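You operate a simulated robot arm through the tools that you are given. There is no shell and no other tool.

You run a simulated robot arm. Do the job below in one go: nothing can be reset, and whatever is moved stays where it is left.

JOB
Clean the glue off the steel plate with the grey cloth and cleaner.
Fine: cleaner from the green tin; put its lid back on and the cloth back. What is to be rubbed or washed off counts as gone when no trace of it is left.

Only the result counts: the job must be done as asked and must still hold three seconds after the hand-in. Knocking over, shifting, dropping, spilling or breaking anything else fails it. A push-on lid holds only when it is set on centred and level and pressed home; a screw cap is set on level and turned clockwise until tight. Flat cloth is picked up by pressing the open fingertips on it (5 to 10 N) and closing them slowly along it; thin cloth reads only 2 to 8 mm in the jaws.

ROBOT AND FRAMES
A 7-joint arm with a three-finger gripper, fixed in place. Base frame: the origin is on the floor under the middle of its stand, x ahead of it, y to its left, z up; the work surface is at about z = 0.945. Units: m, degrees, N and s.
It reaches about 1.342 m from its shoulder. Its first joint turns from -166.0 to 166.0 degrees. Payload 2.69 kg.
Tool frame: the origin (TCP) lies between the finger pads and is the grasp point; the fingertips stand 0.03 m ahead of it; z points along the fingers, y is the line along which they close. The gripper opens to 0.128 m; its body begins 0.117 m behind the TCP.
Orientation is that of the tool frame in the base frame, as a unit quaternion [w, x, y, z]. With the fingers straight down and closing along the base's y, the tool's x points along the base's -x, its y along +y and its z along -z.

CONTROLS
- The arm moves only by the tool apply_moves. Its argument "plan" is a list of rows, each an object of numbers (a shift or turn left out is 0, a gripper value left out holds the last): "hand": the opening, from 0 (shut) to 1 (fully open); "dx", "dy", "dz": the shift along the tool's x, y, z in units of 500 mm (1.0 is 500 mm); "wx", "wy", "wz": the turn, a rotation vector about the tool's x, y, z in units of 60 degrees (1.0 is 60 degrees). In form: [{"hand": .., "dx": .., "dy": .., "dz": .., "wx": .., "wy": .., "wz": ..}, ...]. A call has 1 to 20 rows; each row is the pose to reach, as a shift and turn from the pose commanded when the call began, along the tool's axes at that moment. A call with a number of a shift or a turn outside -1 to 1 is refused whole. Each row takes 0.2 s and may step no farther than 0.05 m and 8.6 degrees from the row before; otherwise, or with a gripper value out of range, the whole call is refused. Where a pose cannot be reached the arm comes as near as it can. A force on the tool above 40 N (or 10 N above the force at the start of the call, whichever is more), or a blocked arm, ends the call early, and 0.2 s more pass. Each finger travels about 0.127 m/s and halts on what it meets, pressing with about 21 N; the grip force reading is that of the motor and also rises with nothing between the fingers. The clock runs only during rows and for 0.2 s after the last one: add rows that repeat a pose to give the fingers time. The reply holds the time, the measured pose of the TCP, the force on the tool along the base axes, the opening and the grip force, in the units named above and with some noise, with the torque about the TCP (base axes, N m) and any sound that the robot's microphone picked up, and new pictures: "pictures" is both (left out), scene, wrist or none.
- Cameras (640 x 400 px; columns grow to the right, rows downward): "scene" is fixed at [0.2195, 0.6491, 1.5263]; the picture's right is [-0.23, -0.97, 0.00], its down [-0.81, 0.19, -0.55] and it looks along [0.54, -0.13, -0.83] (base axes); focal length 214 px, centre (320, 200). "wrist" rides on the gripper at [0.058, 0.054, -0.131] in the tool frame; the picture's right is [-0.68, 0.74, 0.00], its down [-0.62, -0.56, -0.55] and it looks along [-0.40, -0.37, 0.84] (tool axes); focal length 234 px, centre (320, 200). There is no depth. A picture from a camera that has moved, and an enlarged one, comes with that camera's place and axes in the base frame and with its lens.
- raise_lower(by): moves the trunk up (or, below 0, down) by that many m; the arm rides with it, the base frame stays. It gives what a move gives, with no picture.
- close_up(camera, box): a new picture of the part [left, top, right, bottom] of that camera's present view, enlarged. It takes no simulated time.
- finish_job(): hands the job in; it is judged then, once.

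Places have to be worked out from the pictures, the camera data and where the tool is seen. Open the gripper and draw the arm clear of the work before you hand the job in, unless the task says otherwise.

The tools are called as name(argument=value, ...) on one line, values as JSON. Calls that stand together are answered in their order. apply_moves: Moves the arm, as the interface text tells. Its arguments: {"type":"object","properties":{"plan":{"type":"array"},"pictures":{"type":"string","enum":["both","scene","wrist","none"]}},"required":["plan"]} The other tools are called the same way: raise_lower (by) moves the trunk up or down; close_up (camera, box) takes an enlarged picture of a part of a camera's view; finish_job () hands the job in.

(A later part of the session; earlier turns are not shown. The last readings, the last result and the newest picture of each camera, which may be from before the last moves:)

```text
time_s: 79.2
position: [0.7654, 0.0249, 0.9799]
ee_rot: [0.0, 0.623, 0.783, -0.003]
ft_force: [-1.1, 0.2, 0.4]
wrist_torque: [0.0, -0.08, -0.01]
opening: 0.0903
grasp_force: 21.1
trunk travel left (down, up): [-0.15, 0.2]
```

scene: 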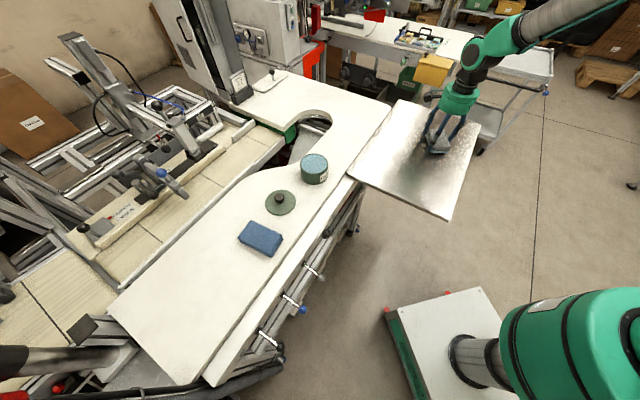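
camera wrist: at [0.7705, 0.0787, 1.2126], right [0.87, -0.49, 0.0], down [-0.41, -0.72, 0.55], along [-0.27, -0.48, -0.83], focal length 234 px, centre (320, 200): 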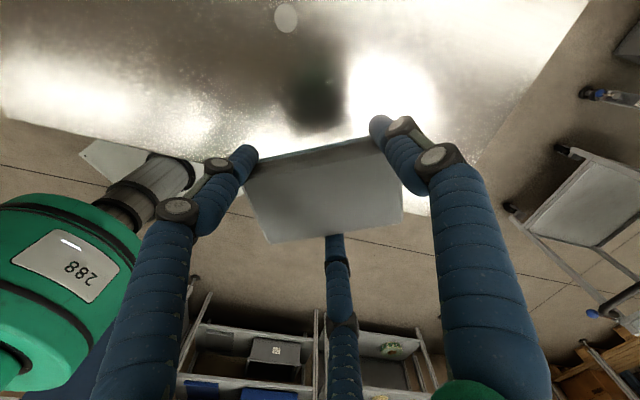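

The pass is done. I'll lift, turn the hand back to the cloth's original orientation and carry the pad back at a safe height.

apply_moves(plan=[{"hand": 0.5, "dz": -0.04}, {"dz": -0.12}, {"dz": -0.2}, {"dz": -0.28}, {"dx": 0.07, "dy": 0.003, "dz": -0.3, "wz": -0.09}, {"dx": 0.15, "dy": 0.007, "dz": -0.3, "wz": -0.19}, {"dx": 0.23, "dy": 0.011, "dz": -0.3, "wz": -0.29}, {"dx": 0.31, "dy": 0.015, "dz": -0.3, "wz": -0.39}, {"dx": 0.39, "dy": 0.019, "dz": -0.3, "wz": -0.49}, {"dx": 0.47, "dy": 0.023, "dz": -0.3, "wz": -0.59}, {"dx": 0.55, "dy": 0.027, "dz": -0.3, "wz": -0.69}, {"dx": 0.63, "dy": 0.031, "dz": -0.3, "wz": -0.79}, {"dx": 0.71, "dy": 0.035, "dz": -0.3, "wz": -0.89}, {"dx": 0.79, "dy": 0.038, "dz": -0.3, "wz": -0.97}, {"dx": 0.86, "dy": 0.041, "dz": -0.3, "wz": -0.97}, {"dx": 0.8934, "dy": 0.042, "dz": -0.3, "wz": -0.97}, {"dx": 0.8934, "dy": 0.042, "dz": -0.3, "wz": -0.97}], pictures="both")

close_up(camera="scene", box=[340, 90, 500, 230])

close_up(camera="scene", box=[410, 120, 460, 157])

```text
time_s: 82.8
position: [0.6881, 0.468, 1.1304]
ee_rot: [-0.001, 0.164, 0.987, -0.003]
ft_force: [1.0, -0.1, -0.6]
wrist_torque: [-0.02, 0.0, -0.02]
opening: 0.0902
grasp_force: 21.2
trunk travel left (down, up): [-0.15, 0.2]
camera wrist: at [0.6506, 0.5398, 1.262], right [0.88, 0.48, -0.01], down [0.4, -0.73, 0.55], along [0.26, -0.49, -0.83], focal length 234 px, centre (320, 200)
```

scene: 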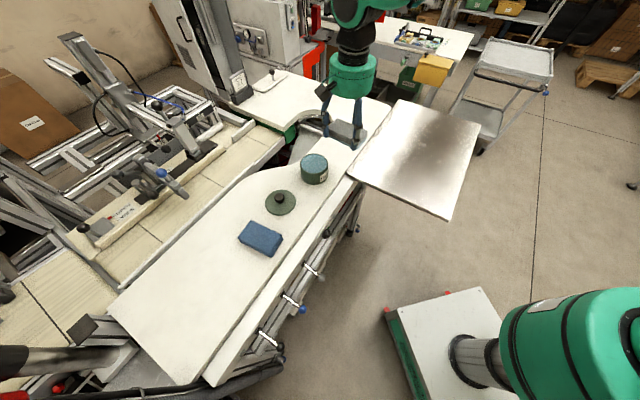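
wrist: 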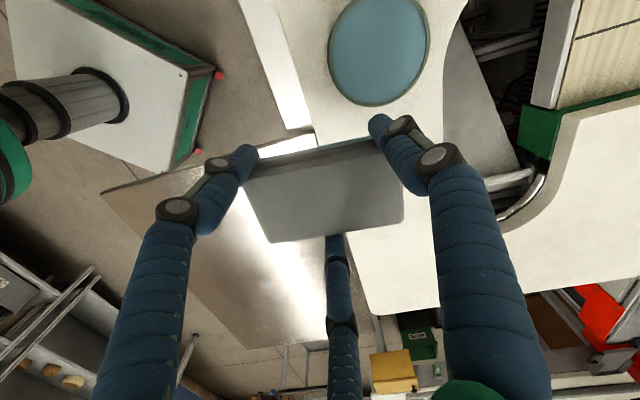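

```text
2.86 times, centred on (420, 160) of scene
camera zoom: at [0.2195, 0.6491, 1.5263], right [-0.23, -0.97, 0.0], down [-0.81, 0.19, -0.55], along [0.54, -0.13, -0.83], focal length 613 px, centre (34, 314)
```

zoom: 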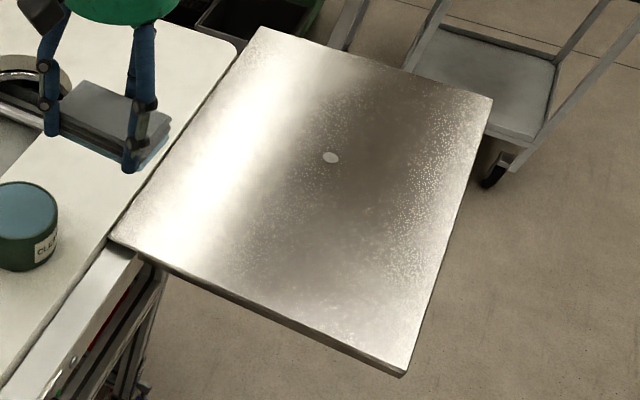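

```text
10.81 times, centred on (435, 138) of scene
camera zoom: at [0.2195, 0.6491, 1.5263], right [-0.23, -0.97, 0.0], down [-0.81, 0.19, -0.55], along [0.54, -0.13, -0.83], focal length 2319 px, centre (-923, 865)
```

zoom: 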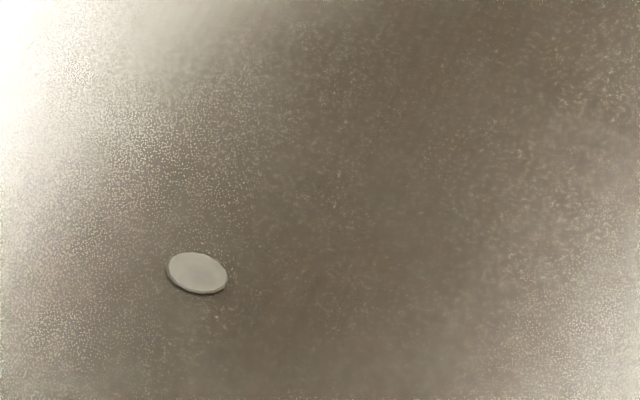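

The plate is clean and the plate and disc are unmoved. I'll carry the pad on to its original spot; the TCP target is (0.3935, 0.8755).

apply_moves(plan=[{"hand": 0.5, "dx": 0.07, "dy": 0.05}, {"dx": 0.145, "dy": 0.102}, {"dx": 0.22, "dy": 0.155}, {"dx": 0.295, "dy": 0.208}, {"dx": 0.37, "dy": 0.261}, {"dx": 0.445, "dy": 0.314}, {"dx": 0.52, "dy": 0.367}, {"dx": 0.595, "dy": 0.42}, {"dx": 0.67, "dy": 0.473}, {"dx": 0.745, "dy": 0.527}, {"dx": 0.8, "dy": 0.565}, {"dx": 0.8212, "dy": 0.5806}, {"dx": 0.8212, "dy": 0.5806}], pictures="none")

apply_moves(plan=[{"hand": 0.5, "dz": 0.06}, {"dz": 0.12}, {"dz": 0.18}, {"dz": 0.22}, {"dz": 0.25}, {"dz": 0.25}], pictures="both")

close_up(camera="scene", box=[150, 200, 290, 320])

close_up(camera="wrist", box=[180, 60, 460, 285])

```text
time_s: 85.6
position: [0.3931, 0.872, 1.1286]
ee_rot: [-0.001, 0.163, 0.987, -0.003]
ft_force: [-0.4, -0.1, 0.2]
wrist_torque: [-0.01, 0.01, 0.01]
opening: 0.0901
grasp_force: 21.3
trunk travel left (down, up): [-0.15, 0.2]
```

```text
time_s: 87.0
position: [0.3925, 0.8729, 1.0028]
ee_rot: [-0.002, 0.164, 0.986, -0.003]
ft_force: [-0.2, 0.0, -0.6]
wrist_torque: [-0.02, -0.01, -0.02]
opening: 0.0902
grasp_force: 21.7
trunk travel left (down, up): [-0.15, 0.2]
camera wrist: at [0.3552, 0.9444, 1.134], right [0.88, 0.48, -0.01], down [0.4, -0.73, 0.55], along [0.26, -0.49, -0.83], focal length 234 px, centre (320, 200)
```

scene: 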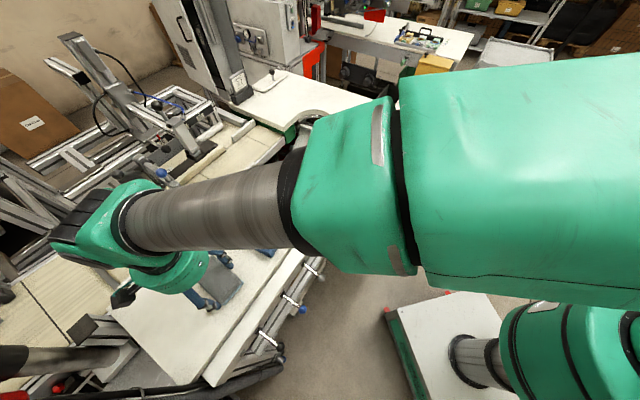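
wrist: 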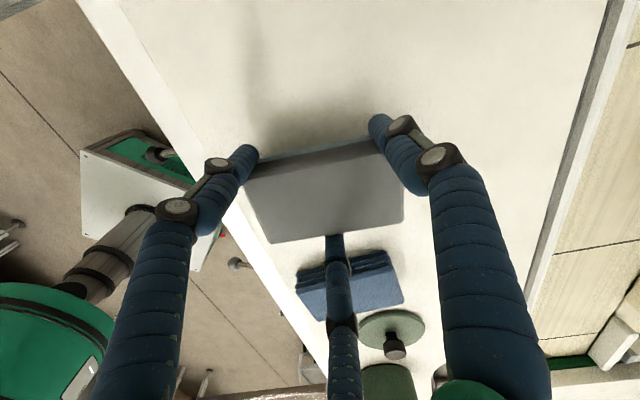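

```text
3.33 times, centred on (220, 260) of scene
camera zoom: at [0.2195, 0.6491, 1.5263], right [-0.23, -0.97, 0.0], down [-0.81, 0.19, -0.55], along [0.54, -0.13, -0.83], focal length 715 px, centre (653, 0)
```

zoom: 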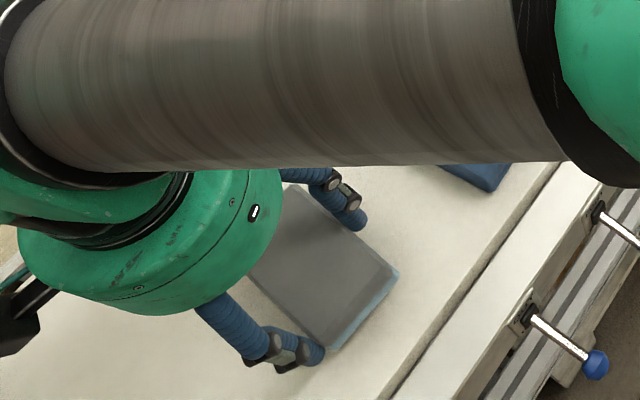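

```text
1.78 times, centred on (320, 172) of wrist
camera zoom: at [0.3552, 0.9444, 1.134], right [0.88, 0.48, -0.01], down [0.4, -0.73, 0.55], along [0.26, -0.49, -0.83], focal length 416 px, centre (320, 249)
```

zoom: 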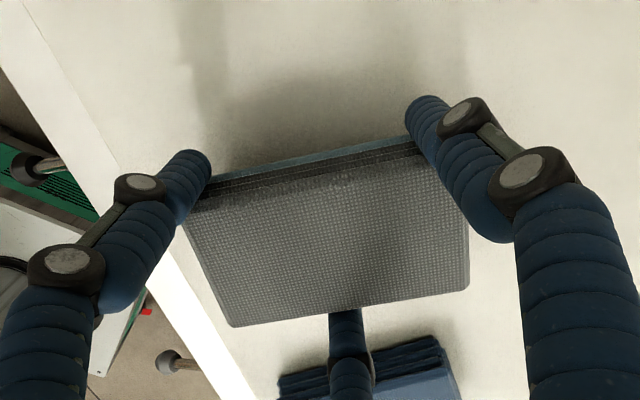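

The hovering pad lines up with the original outline to within about 3 mm. I'll nudge 3 mm in +y and lower in small steps until it touches the table.

apply_moves(plan=[{"hand": 0.5, "dx": 0.001, "dy": 0.003, "dz": 0.012}, {"dx": 0.0019, "dy": 0.0057, "dz": 0.022}, {"dx": 0.0019, "dy": 0.0057, "dz": 0.026}, {"dx": 0.0019, "dy": 0.0057, "dz": 0.026}], pictures="none")

```text
time_s: 88.0
position: [0.3912, 0.8774, 0.9902]
ee_rot: [-0.001, 0.163, 0.987, -0.003]
ft_force: [-0.2, -0.2, -1.4]
wrist_torque: [-0.01, 0.0, 0.01]
opening: 0.0899
grasp_force: 20.9
trunk travel left (down, up): [-0.15, 0.2]
```

apply_moves(plan=[{"hand": 0.5, "dz": 0.002}, {"dz": 0.004}, {"dz": 0.006}, {"dz": 0.006}], pictures="none")

```text
time_s: 89.0
position: [0.3919, 0.8771, 0.9861]
ee_rot: [-0.002, 0.164, 0.986, -0.003]
ft_force: [0.6, 0.2, 0.0]
wrist_torque: [-0.01, 0.0, 0.01]
opening: 0.09
grasp_force: 20.6
trunk travel left (down, up): [-0.15, 0.2]
```

No contact yet at 0.986, so I'll continue down another 3 mm.

apply_moves(plan=[{"hand": 0.5, "dz": 0.002}, {"dz": 0.004}, {"dz": 0.006}, {"dz": 0.006}], pictures="none")

```text
time_s: 90.0
position: [0.3931, 0.8754, 0.9851]
ee_rot: [-0.001, 0.164, 0.987, -0.001]
ft_force: [0.4, 1.0, 8.9]
wrist_torque: [-0.17, -0.44, 0.02]
opening: 0.0901
grasp_force: 21.7
trunk travel left (down, up): [-0.15, 0.2]
```

The pad is down on the table at about 9 N. I'll ease off slightly, open the fingers and rise straight up.

apply_moves(plan=[{"hand": 0.5, "dz": -0.001}, {"hand": 0.74, "dz": -0.001}, {"hand": 0.8, "dz": -0.001}, {"hand": 0.86, "dz": -0.001}, {"hand": 0.94, "dz": -0.001}, {"hand": 0.94, "dz": -0.001}, {"hand": 0.94, "dz": -0.03}, {"hand": 0.94, "dz": -0.1}, {"hand": 0.94, "dz": -0.18}, {"hand": 0.94, "dz": -0.26}, {"hand": 0.94, "dz": -0.3}, {"hand": 0.94, "dz": -0.3}], pictures="both")

close_up(camera="scene", box=[150, 200, 290, 320])

close_up(camera="wrist", box=[220, 60, 420, 185])

```text
time_s: 92.6
position: [0.3926, 0.8761, 1.1328]
ee_rot: [-0.001, 0.164, 0.987, -0.003]
ft_force: [0.3, -0.1, -0.5]
wrist_torque: [-0.02, 0.01, 0.0]
opening: 0.1202
grasp_force: 0.1
trunk travel left (down, up): [-0.15, 0.2]
camera wrist: at [0.356, 0.948, 1.2639], right [0.88, 0.48, -0.01], down [0.4, -0.73, 0.55], along [0.26, -0.49, -0.83], focal length 234 px, centre (320, 200)
```

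scene: 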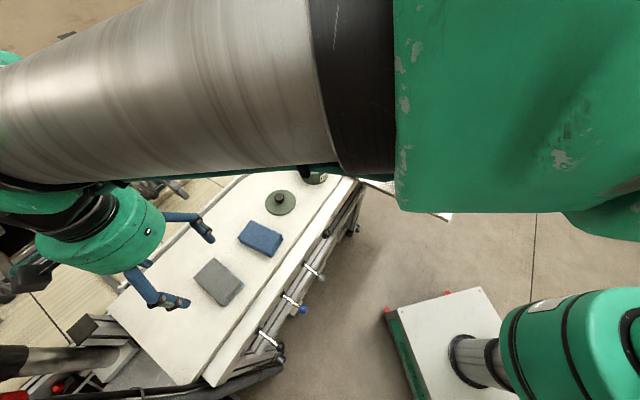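
wrist: 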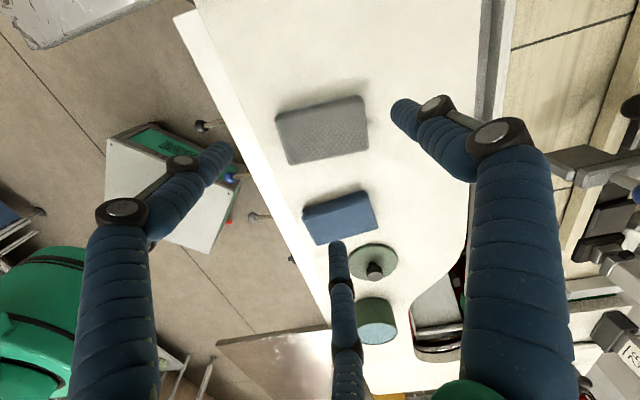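

```text
3.33 times, centred on (220, 260) of scene
camera zoom: at [0.2195, 0.6491, 1.5263], right [-0.23, -0.97, 0.0], down [-0.81, 0.19, -0.55], along [0.54, -0.13, -0.83], focal length 715 px, centre (653, 0)
```

zoom: 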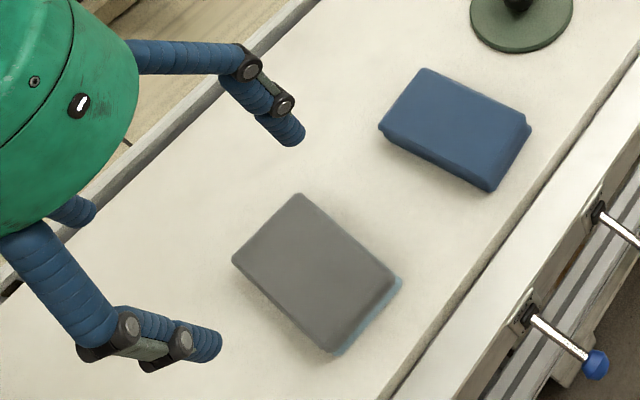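

```text
3.20 times, centred on (320, 122) of wrist
camera zoom: at [0.356, 0.948, 1.2639], right [0.88, 0.48, -0.01], down [0.4, -0.73, 0.55], along [0.26, -0.49, -0.83], focal length 749 px, centre (320, 448)
```

zoom: 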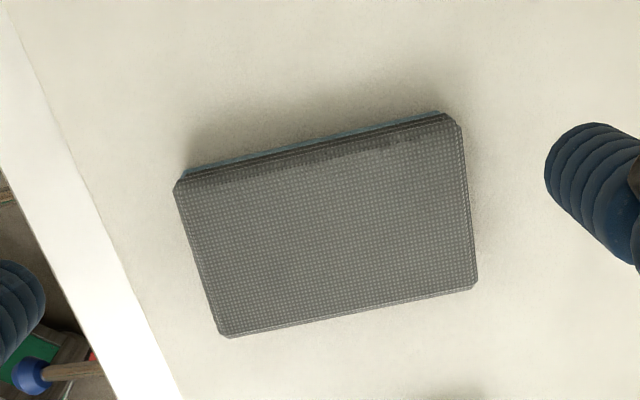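

The cloth is back on its original outline to within about 3 mm, and the blue cloth is untouched. Next I'll go to the lid: turn the hand back to zero yaw, level it exactly, and hover above the knob.

apply_moves(plan=[{"hand": 0.8, "dx": -0.07, "dy": -0.029, "dz": 0.0, "wx": -0.001, "wy": -0.0003, "wz": -0.05}, {"hand": 0.6, "dx": -0.15, "dy": -0.061, "dz": 0.01, "wx": -0.002, "wy": -0.0006, "wz": -0.11}, {"hand": 0.5, "dx": -0.23, "dy": -0.0934, "dz": 0.02, "wx": -0.003, "wy": -0.001, "wz": -0.17}, {"dx": -0.31, "dy": -0.126, "dz": 0.03, "wx": -0.004, "wy": -0.0013, "wz": -0.23}, {"dx": -0.39, "dy": -0.158, "dz": 0.04, "wx": -0.005, "wy": -0.0016, "wz": -0.28}, {"dx": -0.47, "dy": -0.191, "dz": 0.05, "wx": -0.0059, "wy": -0.0019, "wz": -0.3146}, {"dx": -0.5324, "dy": -0.2162, "dz": 0.066, "wx": -0.0059, "wy": -0.0019, "wz": -0.3146}, {"dx": -0.5324, "dy": -0.2162, "dz": 0.066, "wx": -0.0059, "wy": -0.0019, "wz": -0.3146}], pictures="both")

close_up(camera="wrist", box=[220, 70, 420, 195])

close_up(camera="scene", box=[230, 130, 350, 230])

```text
time_s: 94.4
position: [0.611, 0.6898, 1.1012]
ee_rot: [-0.001, 0.0, 1.0, 0.001]
ft_force: [0.4, 0.2, 0.4]
wrist_torque: [0.02, 0.03, 0.01]
opening: 0.0638
grasp_force: 0.1
trunk travel left (down, up): [-0.15, 0.2]
camera wrist: at [0.5529, 0.7441, 1.233], right [0.68, 0.74, 0.0], down [0.62, -0.57, 0.55], along [0.4, -0.37, -0.84], focal length 234 px, centre (320, 200)
```

scene: 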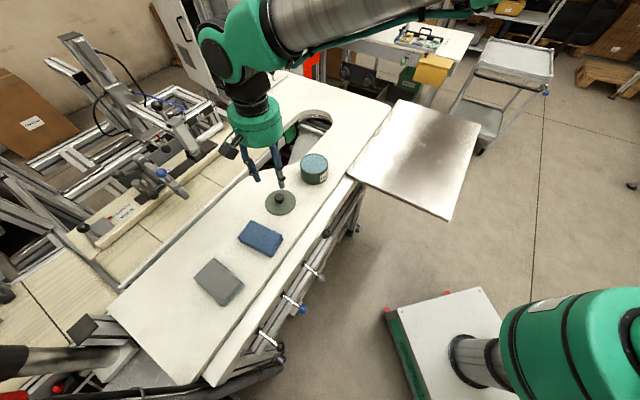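
wrist: 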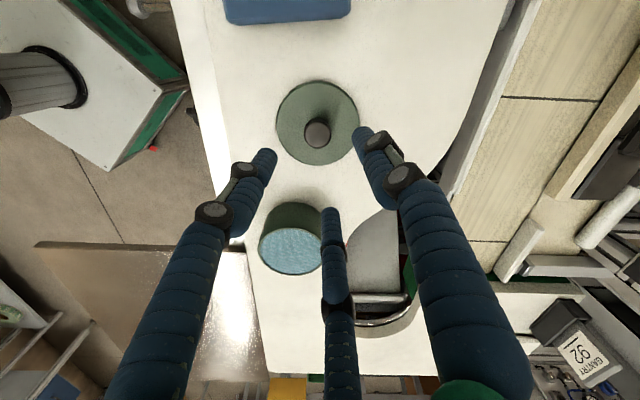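

```text
3.20 times, centred on (320, 132) of wrist
camera zoom: at [0.5529, 0.7441, 1.233], right [0.68, 0.74, 0.0], down [0.62, -0.57, 0.55], along [0.4, -0.37, -0.84], focal length 749 px, centre (320, 416)
```

zoom: 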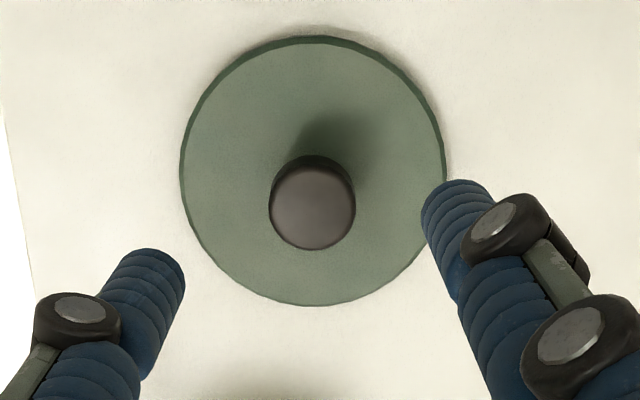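

```text
4.00 times, centred on (290, 180) of scene
camera zoom: at [0.2195, 0.6491, 1.5263], right [-0.23, -0.97, 0.0], down [-0.81, 0.19, -0.55], along [0.54, -0.13, -0.83], focal length 858 px, centre (440, 280)
```

zoom: 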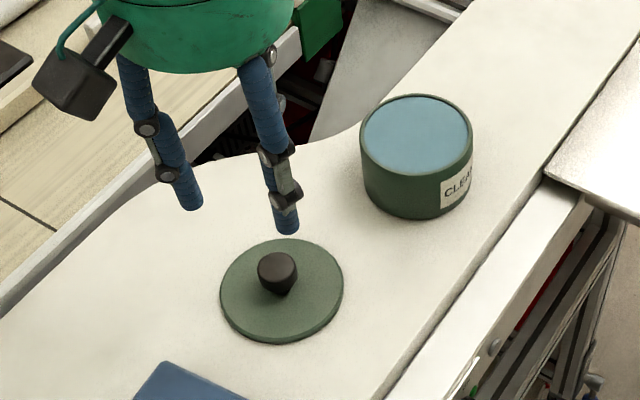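

The knob top is at about (0.610, 0.6885), roughly 1 mm off the TCP. I'll correct that, lower around the knob to the same relative height as before and close gently.

apply_moves(plan=[{"hand": 0.5, "dx": 0.002, "dy": -0.0028, "dz": 0.07}, {"dx": 0.002, "dy": -0.0028, "dz": 0.14}, {"dx": 0.002, "dy": -0.0028, "dz": 0.195}, {"dx": 0.002, "dy": -0.0028, "dz": 0.215}, {"dx": 0.002, "dy": -0.0028, "dz": 0.215}], pictures="both")

close_up(camera="scene", box=[240, 150, 330, 225])

close_up(camera="wrist", box=[220, 100, 420, 225])

```text
time_s: 95.6
position: [0.6071, 0.6862, 0.9928]
ee_rot: [0.0, -0.002, 1.0, 0.0]
ft_force: [-0.4, 0.4, 0.1]
wrist_torque: [-0.04, -0.02, -0.02]
opening: 0.0643
grasp_force: 0.0
trunk travel left (down, up): [-0.15, 0.2]
camera wrist: at [0.5495, 0.7417, 1.1244], right [0.68, 0.74, 0.0], down [0.62, -0.57, 0.55], along [0.4, -0.37, -0.84], focal length 234 px, centre (320, 200)
```

scene: 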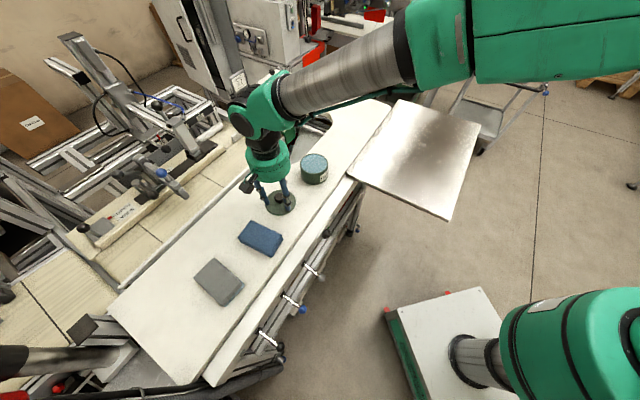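
wrist: 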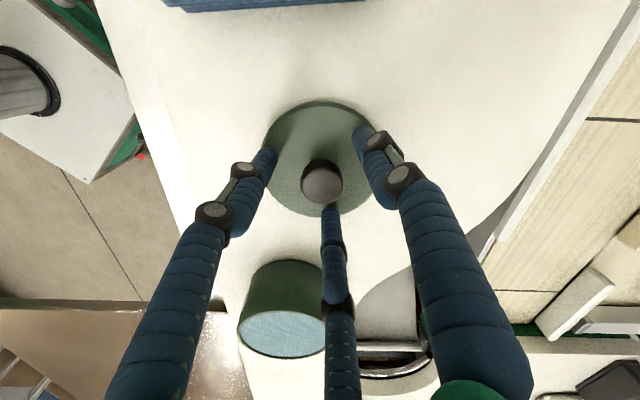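

```text
5.33 times, centred on (285, 188) of scene
camera zoom: at [0.2195, 0.6491, 1.5263], right [-0.23, -0.97, 0.0], down [-0.81, 0.19, -0.55], along [0.54, -0.13, -0.83], focal length 1144 px, centre (507, 267)
```

zoom: 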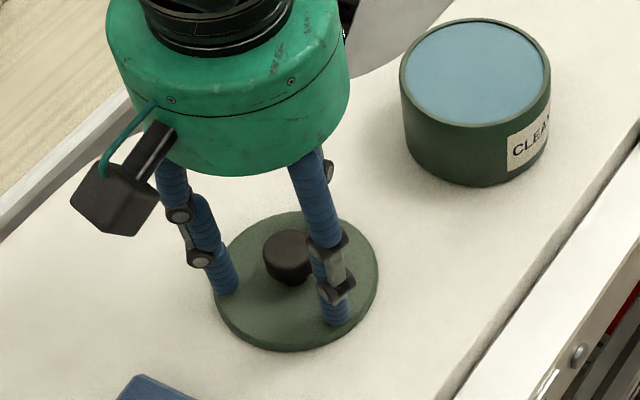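

```text
3.20 times, centred on (320, 162) of wrist
camera zoom: at [0.5495, 0.7417, 1.1244], right [0.68, 0.74, 0.0], down [0.62, -0.57, 0.55], along [0.4, -0.37, -0.84], focal length 749 px, centre (320, 320)
```

zoom: 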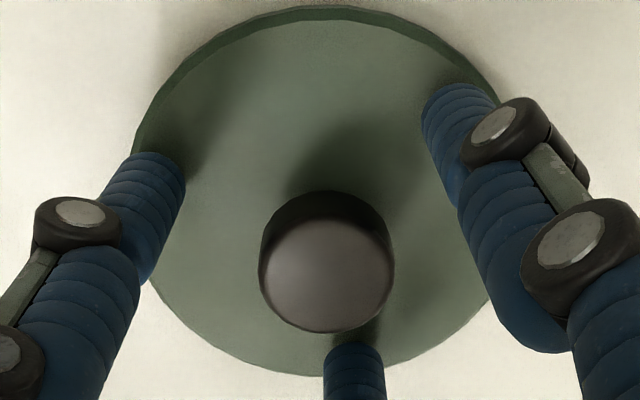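

Here the knob sits about 2 mm off-centre towards +x/+y. I'll shift to centre on it, then close slowly.

apply_moves(plan=[{"hand": 0.5, "dx": -0.004, "dy": 0.0036}, {"dx": -0.004, "dy": 0.0036}], pictures="none")

close_up(camera="wrist", box=[220, 100, 420, 225])

```text
time_s: 96.2
position: [0.6104, 0.69, 0.992]
ee_rot: [-0.001, -0.002, 1.0, 0.001]
ft_force: [-0.5, -0.1, 0.1]
wrist_torque: [0.0, -0.02, -0.03]
opening: 0.0641
grasp_force: 0.2
trunk travel left (down, up): [-0.15, 0.2]
```

```text
3.20 times, centred on (320, 162) of wrist
camera zoom: at [0.5518, 0.744, 1.1248], right [0.68, 0.74, 0.0], down [0.62, -0.57, 0.55], along [0.4, -0.37, -0.84], focal length 749 px, centre (320, 320)
```

zoom: 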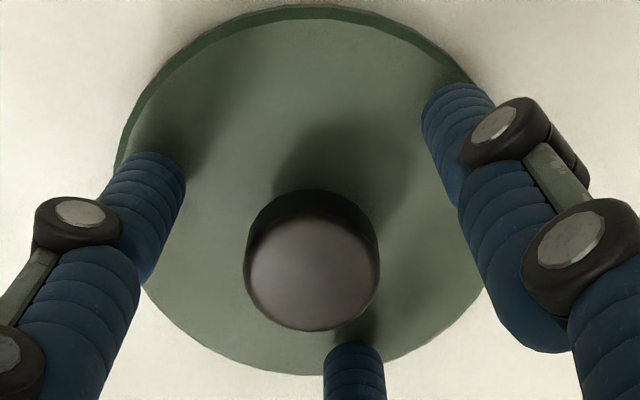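

It's within about 1 mm now; a tiny correction and then I'll close on the knob.

apply_moves(plan=[{"hand": 0.5, "dx": 0.0014, "dy": -0.0014}, {"hand": 0.35, "dx": 0.0014, "dy": -0.0014}, {"hand": 0.3, "dx": 0.0014, "dy": -0.0014}, {"hand": 0.26, "dx": 0.0014, "dy": -0.0014}, {"hand": 0.22, "dx": 0.0014, "dy": -0.0014}, {"hand": 0.15, "dx": 0.0014, "dy": -0.0014}, {"hand": 0.1, "dx": 0.0014, "dy": -0.0014}, {"hand": 0.1, "dx": 0.0014, "dy": -0.0014}], pictures="none")

close_up(camera="wrist", box=[220, 100, 420, 225])

close_up(camera="scene", box=[240, 150, 330, 225])

```text
time_s: 98.0
position: [0.6099, 0.6899, 0.9931]
ee_rot: [-0.001, -0.001, 1.0, 0.001]
ft_force: [0.4, 0.2, 0.2]
wrist_torque: [-0.04, -0.04, -0.02]
opening: 0.0275
grasp_force: 20.7
trunk travel left (down, up): [-0.15, 0.2]
```

```text
3.20 times, centred on (320, 162) of wrist
camera zoom: at [0.5512, 0.7436, 1.1245], right [0.68, 0.74, 0.0], down [0.62, -0.57, 0.55], along [0.4, -0.37, -0.84], focal length 749 px, centre (320, 320)
```

zoom: 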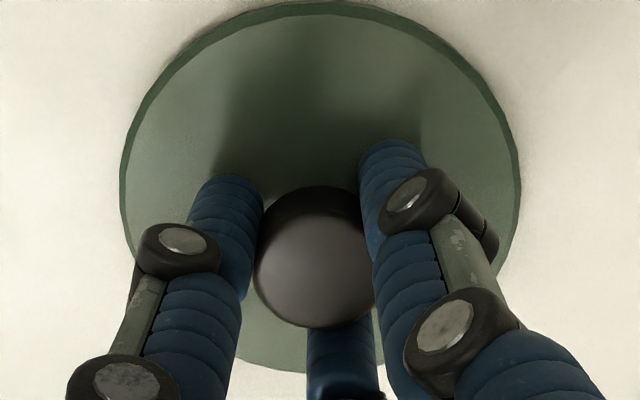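

```text
5.33 times, centred on (285, 188) of scene
camera zoom: at [0.2195, 0.6491, 1.5263], right [-0.23, -0.97, 0.0], down [-0.81, 0.19, -0.55], along [0.54, -0.13, -0.83], focal length 1144 px, centre (507, 267)
```

zoom: 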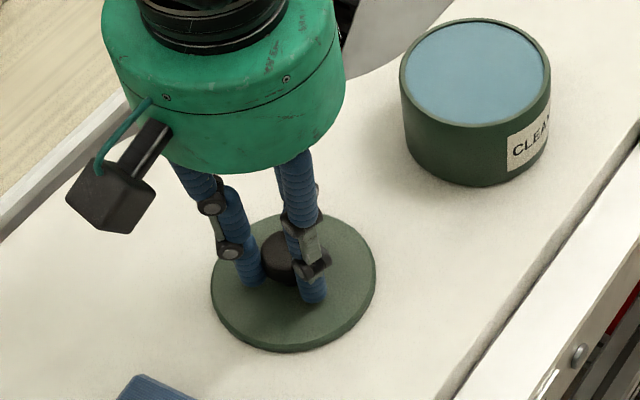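

The lid is gripped exactly as it was when I took it off (the wrist view matches to a pixel). I'll lift it, carry it to above the tin, and align over (0.700, 0.559).

apply_moves(plan=[{"hand": 0.1, "dz": -0.02}, {"dz": -0.08}, {"dz": -0.16}, {"dz": -0.22}, {"dx": -0.05, "dy": -0.075, "dz": -0.22}, {"dx": -0.1, "dy": -0.145, "dz": -0.22}, {"dx": -0.15, "dy": -0.215, "dz": -0.22}, {"dx": -0.1804, "dy": -0.2618, "dz": -0.22}, {"dx": -0.1804, "dy": -0.2618, "dz": -0.22}, {"dx": -0.1804, "dy": -0.2618, "dz": -0.18}, {"dx": -0.1804, "dy": -0.2618, "dz": -0.16}, {"dx": -0.1804, "dy": -0.2618, "dz": -0.16}], pictures="both")

close_up(camera="scene", box=[270, 120, 370, 193])

close_up(camera="wrist", box=[220, 80, 420, 205])

```text
time_s: 100.6
position: [0.7003, 0.5573, 1.0711]
ee_rot: [0.0, -0.001, 1.0, 0.002]
ft_force: [0.2, 0.1, 0.5]
wrist_torque: [0.01, 0.0, 0.04]
opening: 0.0276
grasp_force: 20.7
trunk travel left (down, up): [-0.15, 0.2]
camera wrist: at [0.6415, 0.6117, 1.2037], right [0.68, 0.74, 0.0], down [0.62, -0.57, 0.55], along [0.4, -0.37, -0.84], focal length 234 px, centre (320, 200)
```

scene: 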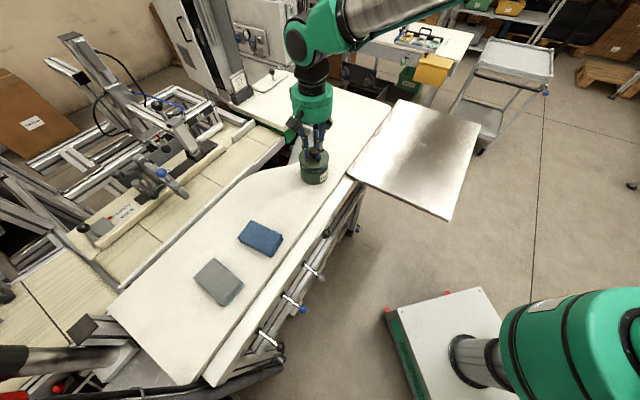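
wrist: 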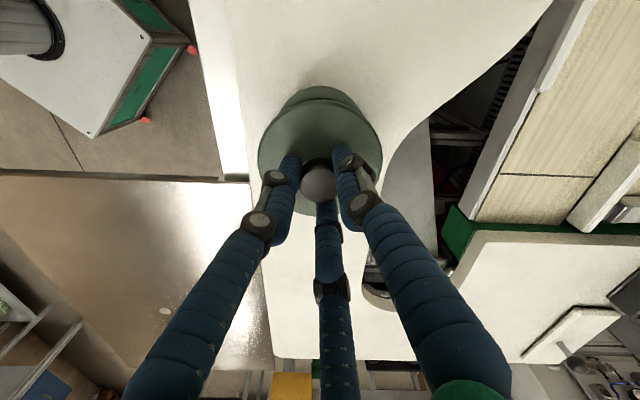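

```text
5.48 times, centred on (320, 156) of scene
camera zoom: at [0.2195, 0.6491, 1.5263], right [-0.23, -0.97, 0.0], down [-0.81, 0.19, -0.55], along [0.54, -0.13, -0.83], focal length 1175 px, centre (320, 438)
```

zoom: 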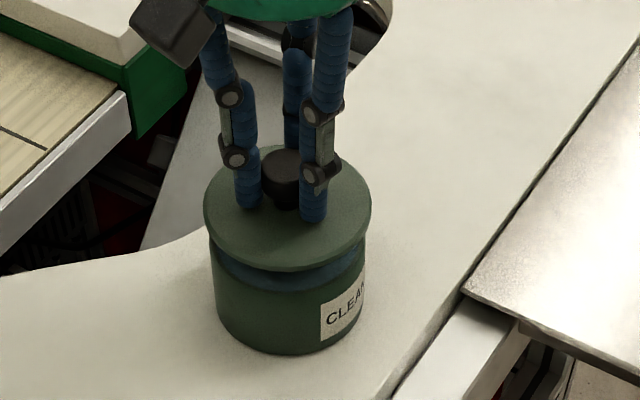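

```text
3.20 times, centred on (320, 142) of wrist
camera zoom: at [0.6415, 0.6117, 1.2037], right [0.68, 0.74, 0.0], down [0.62, -0.57, 0.55], along [0.4, -0.37, -0.84], focal length 749 px, centre (320, 384)
```

zoom: 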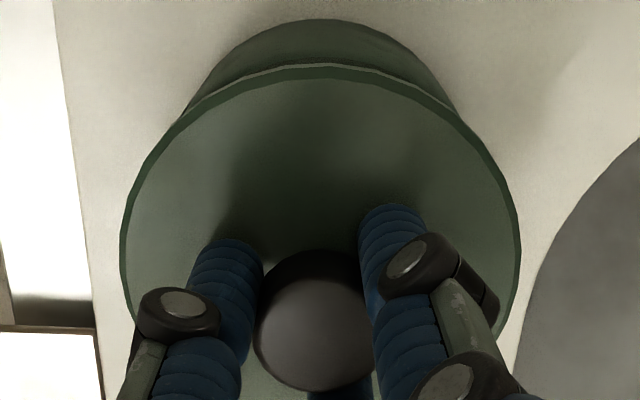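

Compared with the reference frame from when I lifted it off, the lid is about 2 mm too far in −y. I'll shift +1.6 mm in y and re-check.

apply_moves(plan=[{"hand": 0.1, "dy": 0.0034}, {"hand": 0.1, "dy": 0.0034}], pictures="none")

close_up(camera="scene", box=[270, 120, 370, 193])

close_up(camera="wrist", box=[240, 70, 400, 170])

```text
time_s: 101.2
position: [0.7, 0.5604, 1.0726]
ee_rot: [-0.001, -0.001, 1.0, 0.001]
ft_force: [0.2, 0.1, -0.9]
wrist_torque: [-0.01, 0.05, -0.03]
opening: 0.0275
grasp_force: 20.9
trunk travel left (down, up): [-0.15, 0.2]
```

```text
5.48 times, centred on (320, 156) of scene
camera zoom: at [0.2195, 0.6491, 1.5263], right [-0.23, -0.97, 0.0], down [-0.81, 0.19, -0.55], along [0.54, -0.13, -0.83], focal length 1175 px, centre (320, 438)
```

zoom: 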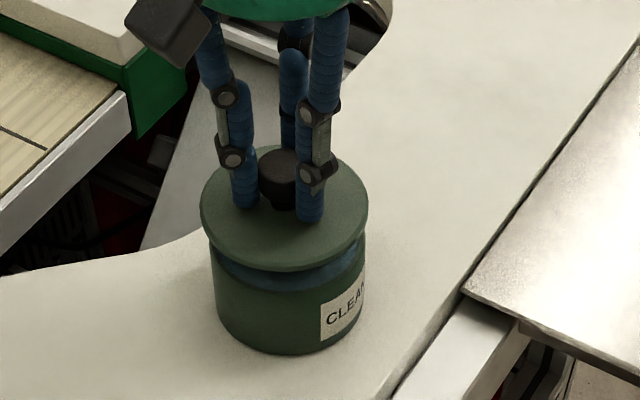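

```text
4.00 times, centred on (320, 120) of wrist
camera zoom: at [0.6417, 0.6136, 1.2039], right [0.68, 0.74, 0.0], down [0.62, -0.57, 0.55], along [0.4, -0.37, -0.84], focal length 937 px, centre (320, 520)
```

zoom: 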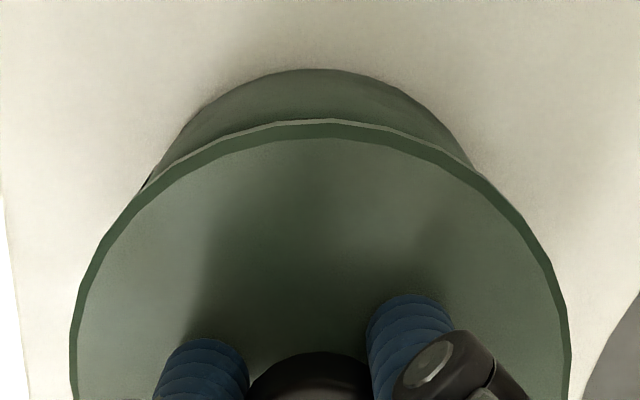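

Weighing the views again, the reference frame itself was about 1.5 mm off axis, because gripping had dragged the lid slightly. The tin axis is best estimated at (0.700, 0.558). I'll shift back 1.4 mm in −y and compare the lid and tin outlines.

apply_moves(plan=[{"hand": 0.1, "dy": -0.0028, "dz": 0.01}, {"hand": 0.1, "dy": -0.0028, "dz": 0.02}, {"hand": 0.1, "dy": -0.0028, "dz": 0.02}], pictures="none")

close_up(camera="scene", box=[290, 130, 340, 190])

close_up(camera="wrist", box=[240, 70, 400, 170])

```text
time_s: 102.0
position: [0.6996, 0.5581, 1.062]
ee_rot: [-0.001, -0.001, 1.0, 0.001]
ft_force: [0.8, 0.4, -1.2]
wrist_torque: [-0.01, 0.01, 0.01]
opening: 0.0277
grasp_force: 20.9
trunk travel left (down, up): [-0.15, 0.2]
```

```text
6.67 times, centred on (315, 160) of scene
camera zoom: at [0.2195, 0.6491, 1.5263], right [-0.23, -0.97, 0.0], down [-0.81, 0.19, -0.55], along [0.54, -0.13, -0.83], focal length 1430 px, centre (353, 467)
```

zoom: 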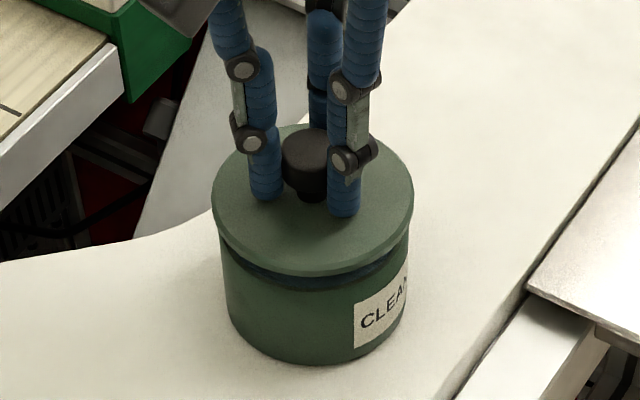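

```text
4.00 times, centred on (320, 120) of wrist
camera zoom: at [0.6422, 0.6122, 1.1942], right [0.68, 0.74, 0.0], down [0.62, -0.57, 0.55], along [0.4, -0.37, -0.84], focal length 937 px, centre (320, 520)
```

zoom: 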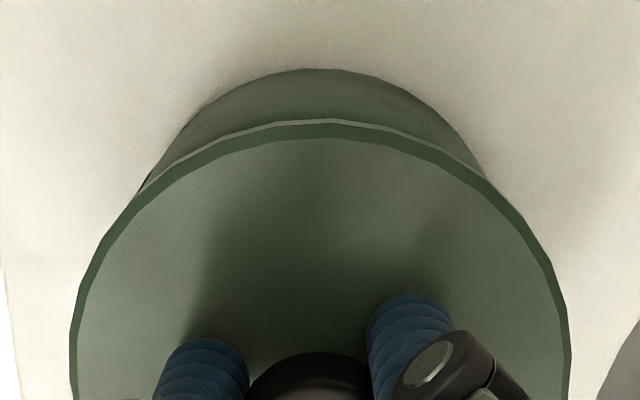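

The lid and tin outlines are now concentric to within about 0.5 mm. I'll descend to near the seat, then in small steps, watching the force and listening for the snap.

apply_moves(plan=[{"hand": 0.1, "dz": 0.006}, {"dz": 0.012}, {"dz": 0.018}, {"dz": 0.018}], pictures="none")

```text
time_s: 103.0
position: [0.7011, 0.5593, 1.0536]
ee_rot: [-0.001, -0.001, 1.0, 0.001]
ft_force: [0.1, 0.1, -0.4]
wrist_torque: [-0.01, -0.02, 0.01]
opening: 0.0274
grasp_force: 21.0
trunk travel left (down, up): [-0.15, 0.2]
```

apply_moves(plan=[{"hand": 0.1, "dz": 0.002}, {"dz": 0.004}, {"dz": 0.006}, {"dz": 0.006}], pictures="none")

```text
time_s: 104.0
position: [0.7011, 0.5585, 1.0493]
ee_rot: [-0.001, -0.001, 1.0, 0.001]
ft_force: [0.8, 0.0, -0.1]
wrist_torque: [0.0, 0.0, 0.0]
opening: 0.0276
grasp_force: 21.1
trunk travel left (down, up): [-0.15, 0.2]
```

Still free at about 1.050. I'll continue down in 0.75 mm steps.

apply_moves(plan=[{"hand": 0.1, "dz": 0.0015}, {"dz": 0.003}, {"dz": 0.0045}, {"dz": 0.0045}], pictures="none")

close_up(camera="scene", box=[290, 130, 340, 190])

```text
time_s: 105.0
position: [0.7004, 0.5584, 1.0482]
ee_rot: [-0.001, -0.001, 1.0, 0.0]
ft_force: [-0.1, -0.3, -0.2]
wrist_torque: [-0.02, 0.0, 0.0]
opening: 0.0278
grasp_force: 21.1
trunk travel left (down, up): [-0.15, 0.2]
```

```text
6.67 times, centred on (315, 160) of scene
camera zoom: at [0.2195, 0.6491, 1.5263], right [-0.23, -0.97, 0.0], down [-0.81, 0.19, -0.55], along [0.54, -0.13, -0.83], focal length 1430 px, centre (353, 467)
```

zoom: 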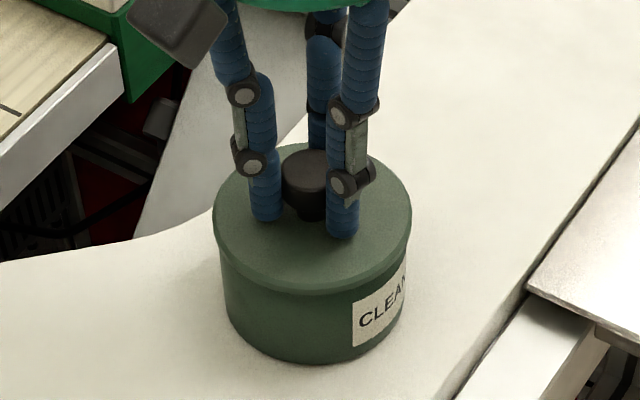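

The lid is almost down and centred. I'll continue in small steps to contact.

apply_moves(plan=[{"hand": 0.1, "dz": 0.0015}, {"dz": 0.003}, {"dz": 0.003}], pictures="none")

```text
time_s: 105.8
position: [0.6995, 0.5594, 1.048]
ee_rot: [0.0, -0.002, 1.0, 0.001]
ft_force: [-1.1, -0.2, 3.4]
wrist_torque: [-0.09, 0.06, -0.01]
opening: 0.0275
grasp_force: 21.2
trunk travel left (down, up): [-0.15, 0.2]
```

Contact at 3.4 N. I'll press on gradually towards the snap.

apply_moves(plan=[{"hand": 0.1, "dz": 0.001}, {"dz": 0.002}, {"dz": 0.003}, {"dz": 0.003}], pictures="none")

```text
time_s: 106.8
position: [0.7004, 0.5591, 1.0478]
ee_rot: [0.0, -0.001, 1.0, 0.0]
ft_force: [0.6, -0.1, 15.3]
wrist_torque: [-0.08, 0.02, 0.01]
opening: 0.0274
grasp_force: 21.2
trunk travel left (down, up): [-0.15, 0.2]
```

15 N and well centred, with no snap yet. I'll press further, up to about 30 N.

apply_moves(plan=[{"hand": 0.1, "dz": 0.001}, {"dz": 0.002}, {"dz": 0.003}, {"dz": 0.003}], pictures="none")

```text
time_s: 107.8
position: [0.7007, 0.5584, 1.0456]
ee_rot: [0.001, -0.001, 1.0, 0.001]
ft_force: [-0.6, 6.2, 25.2]
wrist_torque: [0.17, 0.01, 0.03]
opening: 0.0277
grasp_force: 21.0
trunk travel left (down, up): [-0.15, 0.2]
```

25 N without a snap. I'll look at the lid before pressing harder.

close_up(camera="scene", box=[290, 130, 340, 190])

close_up(camera="wrist", box=[240, 70, 400, 195])

```text
6.67 times, centred on (315, 160) of scene
camera zoom: at [0.2195, 0.6491, 1.5263], right [-0.23, -0.97, 0.0], down [-0.81, 0.19, -0.55], along [0.54, -0.13, -0.83], focal length 1430 px, centre (353, 467)
```

zoom: 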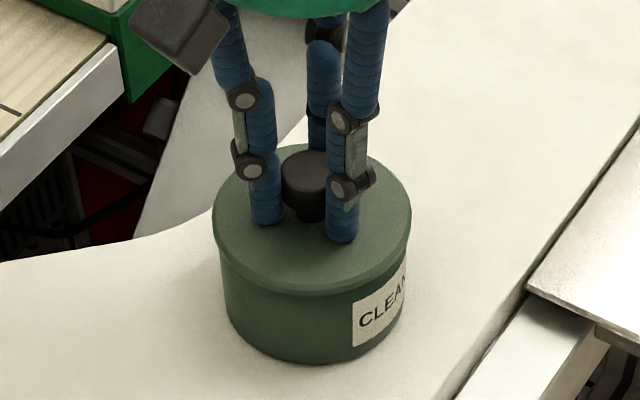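

```text
3.20 times, centred on (320, 132) of wrist
camera zoom: at [0.6419, 0.6127, 1.1776], right [0.68, 0.74, 0.0], down [0.62, -0.57, 0.55], along [0.41, -0.37, -0.84], focal length 749 px, centre (320, 416)
```

zoom: 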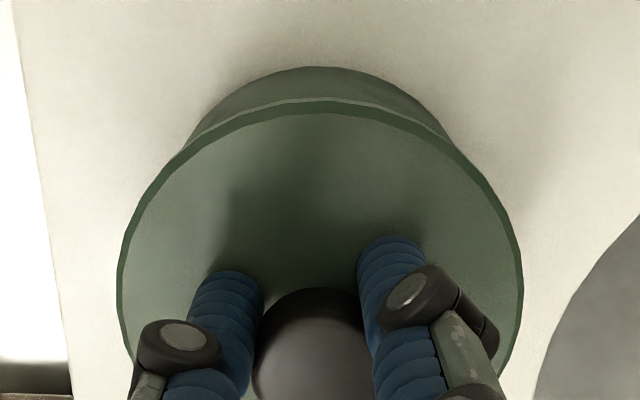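

The lid sits level and centred. I'll press a little harder to drive it home.

apply_moves(plan=[{"hand": 0.1, "dz": 0.001}, {"dz": 0.002}, {"dz": 0.002}], pictures="none")

```text
time_s: 108.6
position: [0.7004, 0.5575, 1.045]
ee_rot: [0.0, -0.001, 1.0, 0.0]
ft_force: [6.6, 7.3, 24.9]
wrist_torque: [0.23, -0.16, 0.02]
opening: 0.0276
grasp_force: 20.9
trunk travel left (down, up): [-0.15, 0.2]
```

The force stays at about 25 N because the fingers now slip on the knob. I'll ease off, open, rise, and then press the knob top straight down with closed fingertips.

apply_moves(plan=[{"hand": 0.1, "dz": -0.003}, {"hand": 0.2, "dz": -0.004}, {"hand": 0.3, "dz": -0.005}, {"hand": 0.45, "dz": -0.006}, {"hand": 0.5, "dz": -0.006}, {"hand": 0.5, "dz": -0.04}, {"hand": 0.5, "dz": -0.1}, {"hand": 0.5, "dz": -0.16}, {"hand": 0.5, "dz": -0.16}], pictures="both")

close_up(camera="scene", box=[290, 130, 340, 190])

close_up(camera="wrist", box=[220, 60, 420, 185])

```text
time_s: 110.6
position: [0.6999, 0.5595, 1.1245]
ee_rot: [-0.001, -0.001, 1.0, 0.001]
ft_force: [-0.6, -0.2, 0.2]
wrist_torque: [-0.01, -0.04, 0.01]
opening: 0.0638
grasp_force: 0.0
trunk travel left (down, up): [-0.15, 0.2]
heard: snap
camera wrist: at [0.6415, 0.6132, 1.2561], right [0.68, 0.74, 0.0], down [0.62, -0.57, 0.55], along [0.4, -0.37, -0.84], focal length 234 px, centre (320, 200)
```

scene: 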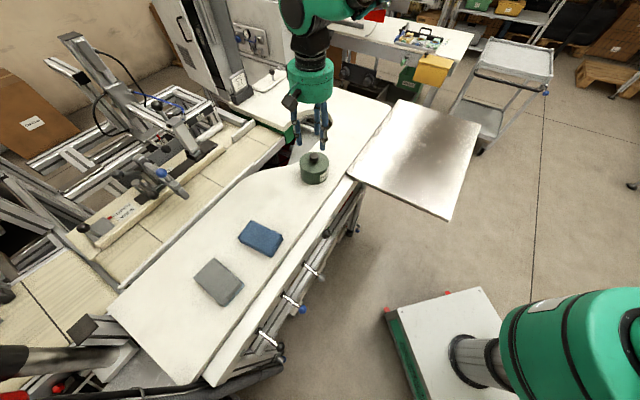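
wrist: 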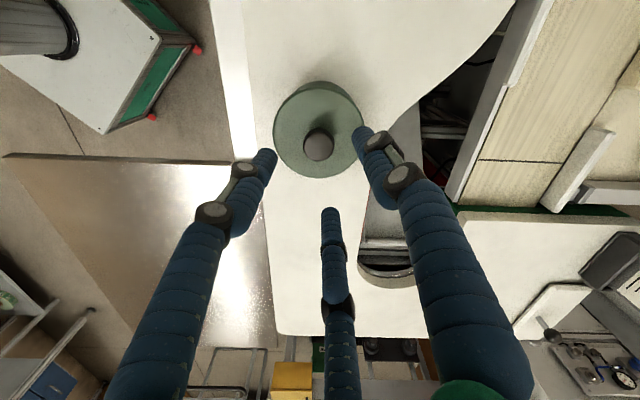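

```text
6.67 times, centred on (315, 160) of scene
camera zoom: at [0.2195, 0.6491, 1.5263], right [-0.23, -0.97, 0.0], down [-0.81, 0.19, -0.55], along [0.54, -0.13, -0.83], focal length 1430 px, centre (353, 467)
```

zoom: 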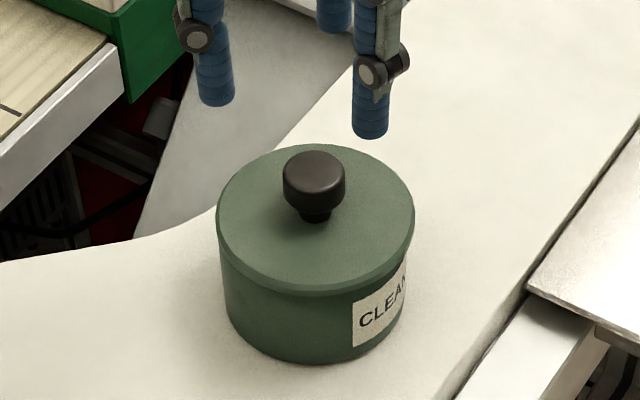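

```text
3.20 times, centred on (320, 122) of wrist
camera zoom: at [0.6415, 0.6132, 1.2561], right [0.68, 0.74, 0.0], down [0.62, -0.57, 0.55], along [0.4, -0.37, -0.84], focal length 749 px, centre (320, 448)
```

zoom: 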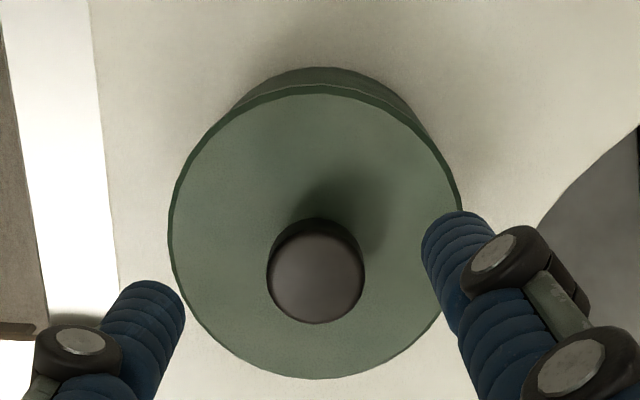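

A snap was heard on release and the lid shifted slightly to sit concentric. I'll compare it with the very first picture using the same crop.

close_up(camera="scene", box=[270, 130, 370, 193])

close_up(camera="scene", box=[170, 200, 330, 320])

```text
6.35 times, centred on (320, 162) of scene
camera zoom: at [0.2195, 0.6491, 1.5263], right [-0.23, -0.97, 0.0], down [-0.81, 0.19, -0.55], along [0.54, -0.13, -0.83], focal length 1362 px, centre (320, 444)
```

zoom: 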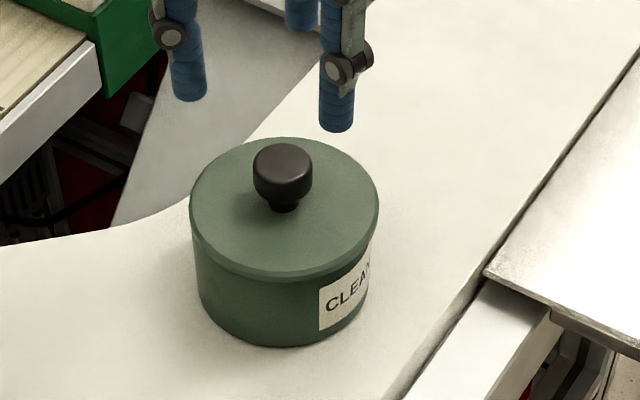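

```text
3.33 times, centred on (250, 260) of scene
camera zoom: at [0.2195, 0.6491, 1.5263], right [-0.23, -0.97, 0.0], down [-0.81, 0.19, -0.55], along [0.54, -0.13, -0.83], focal length 715 px, centre (553, 0)
```

zoom: 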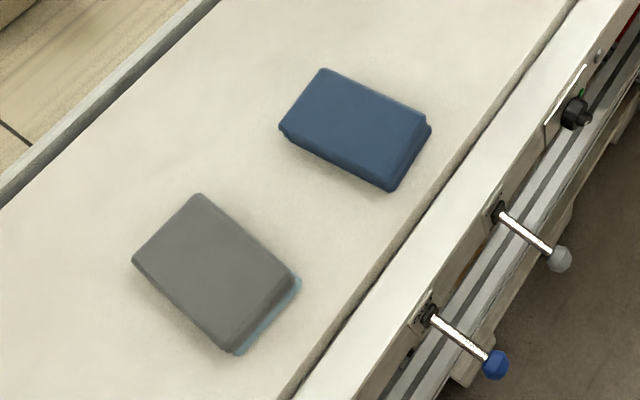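

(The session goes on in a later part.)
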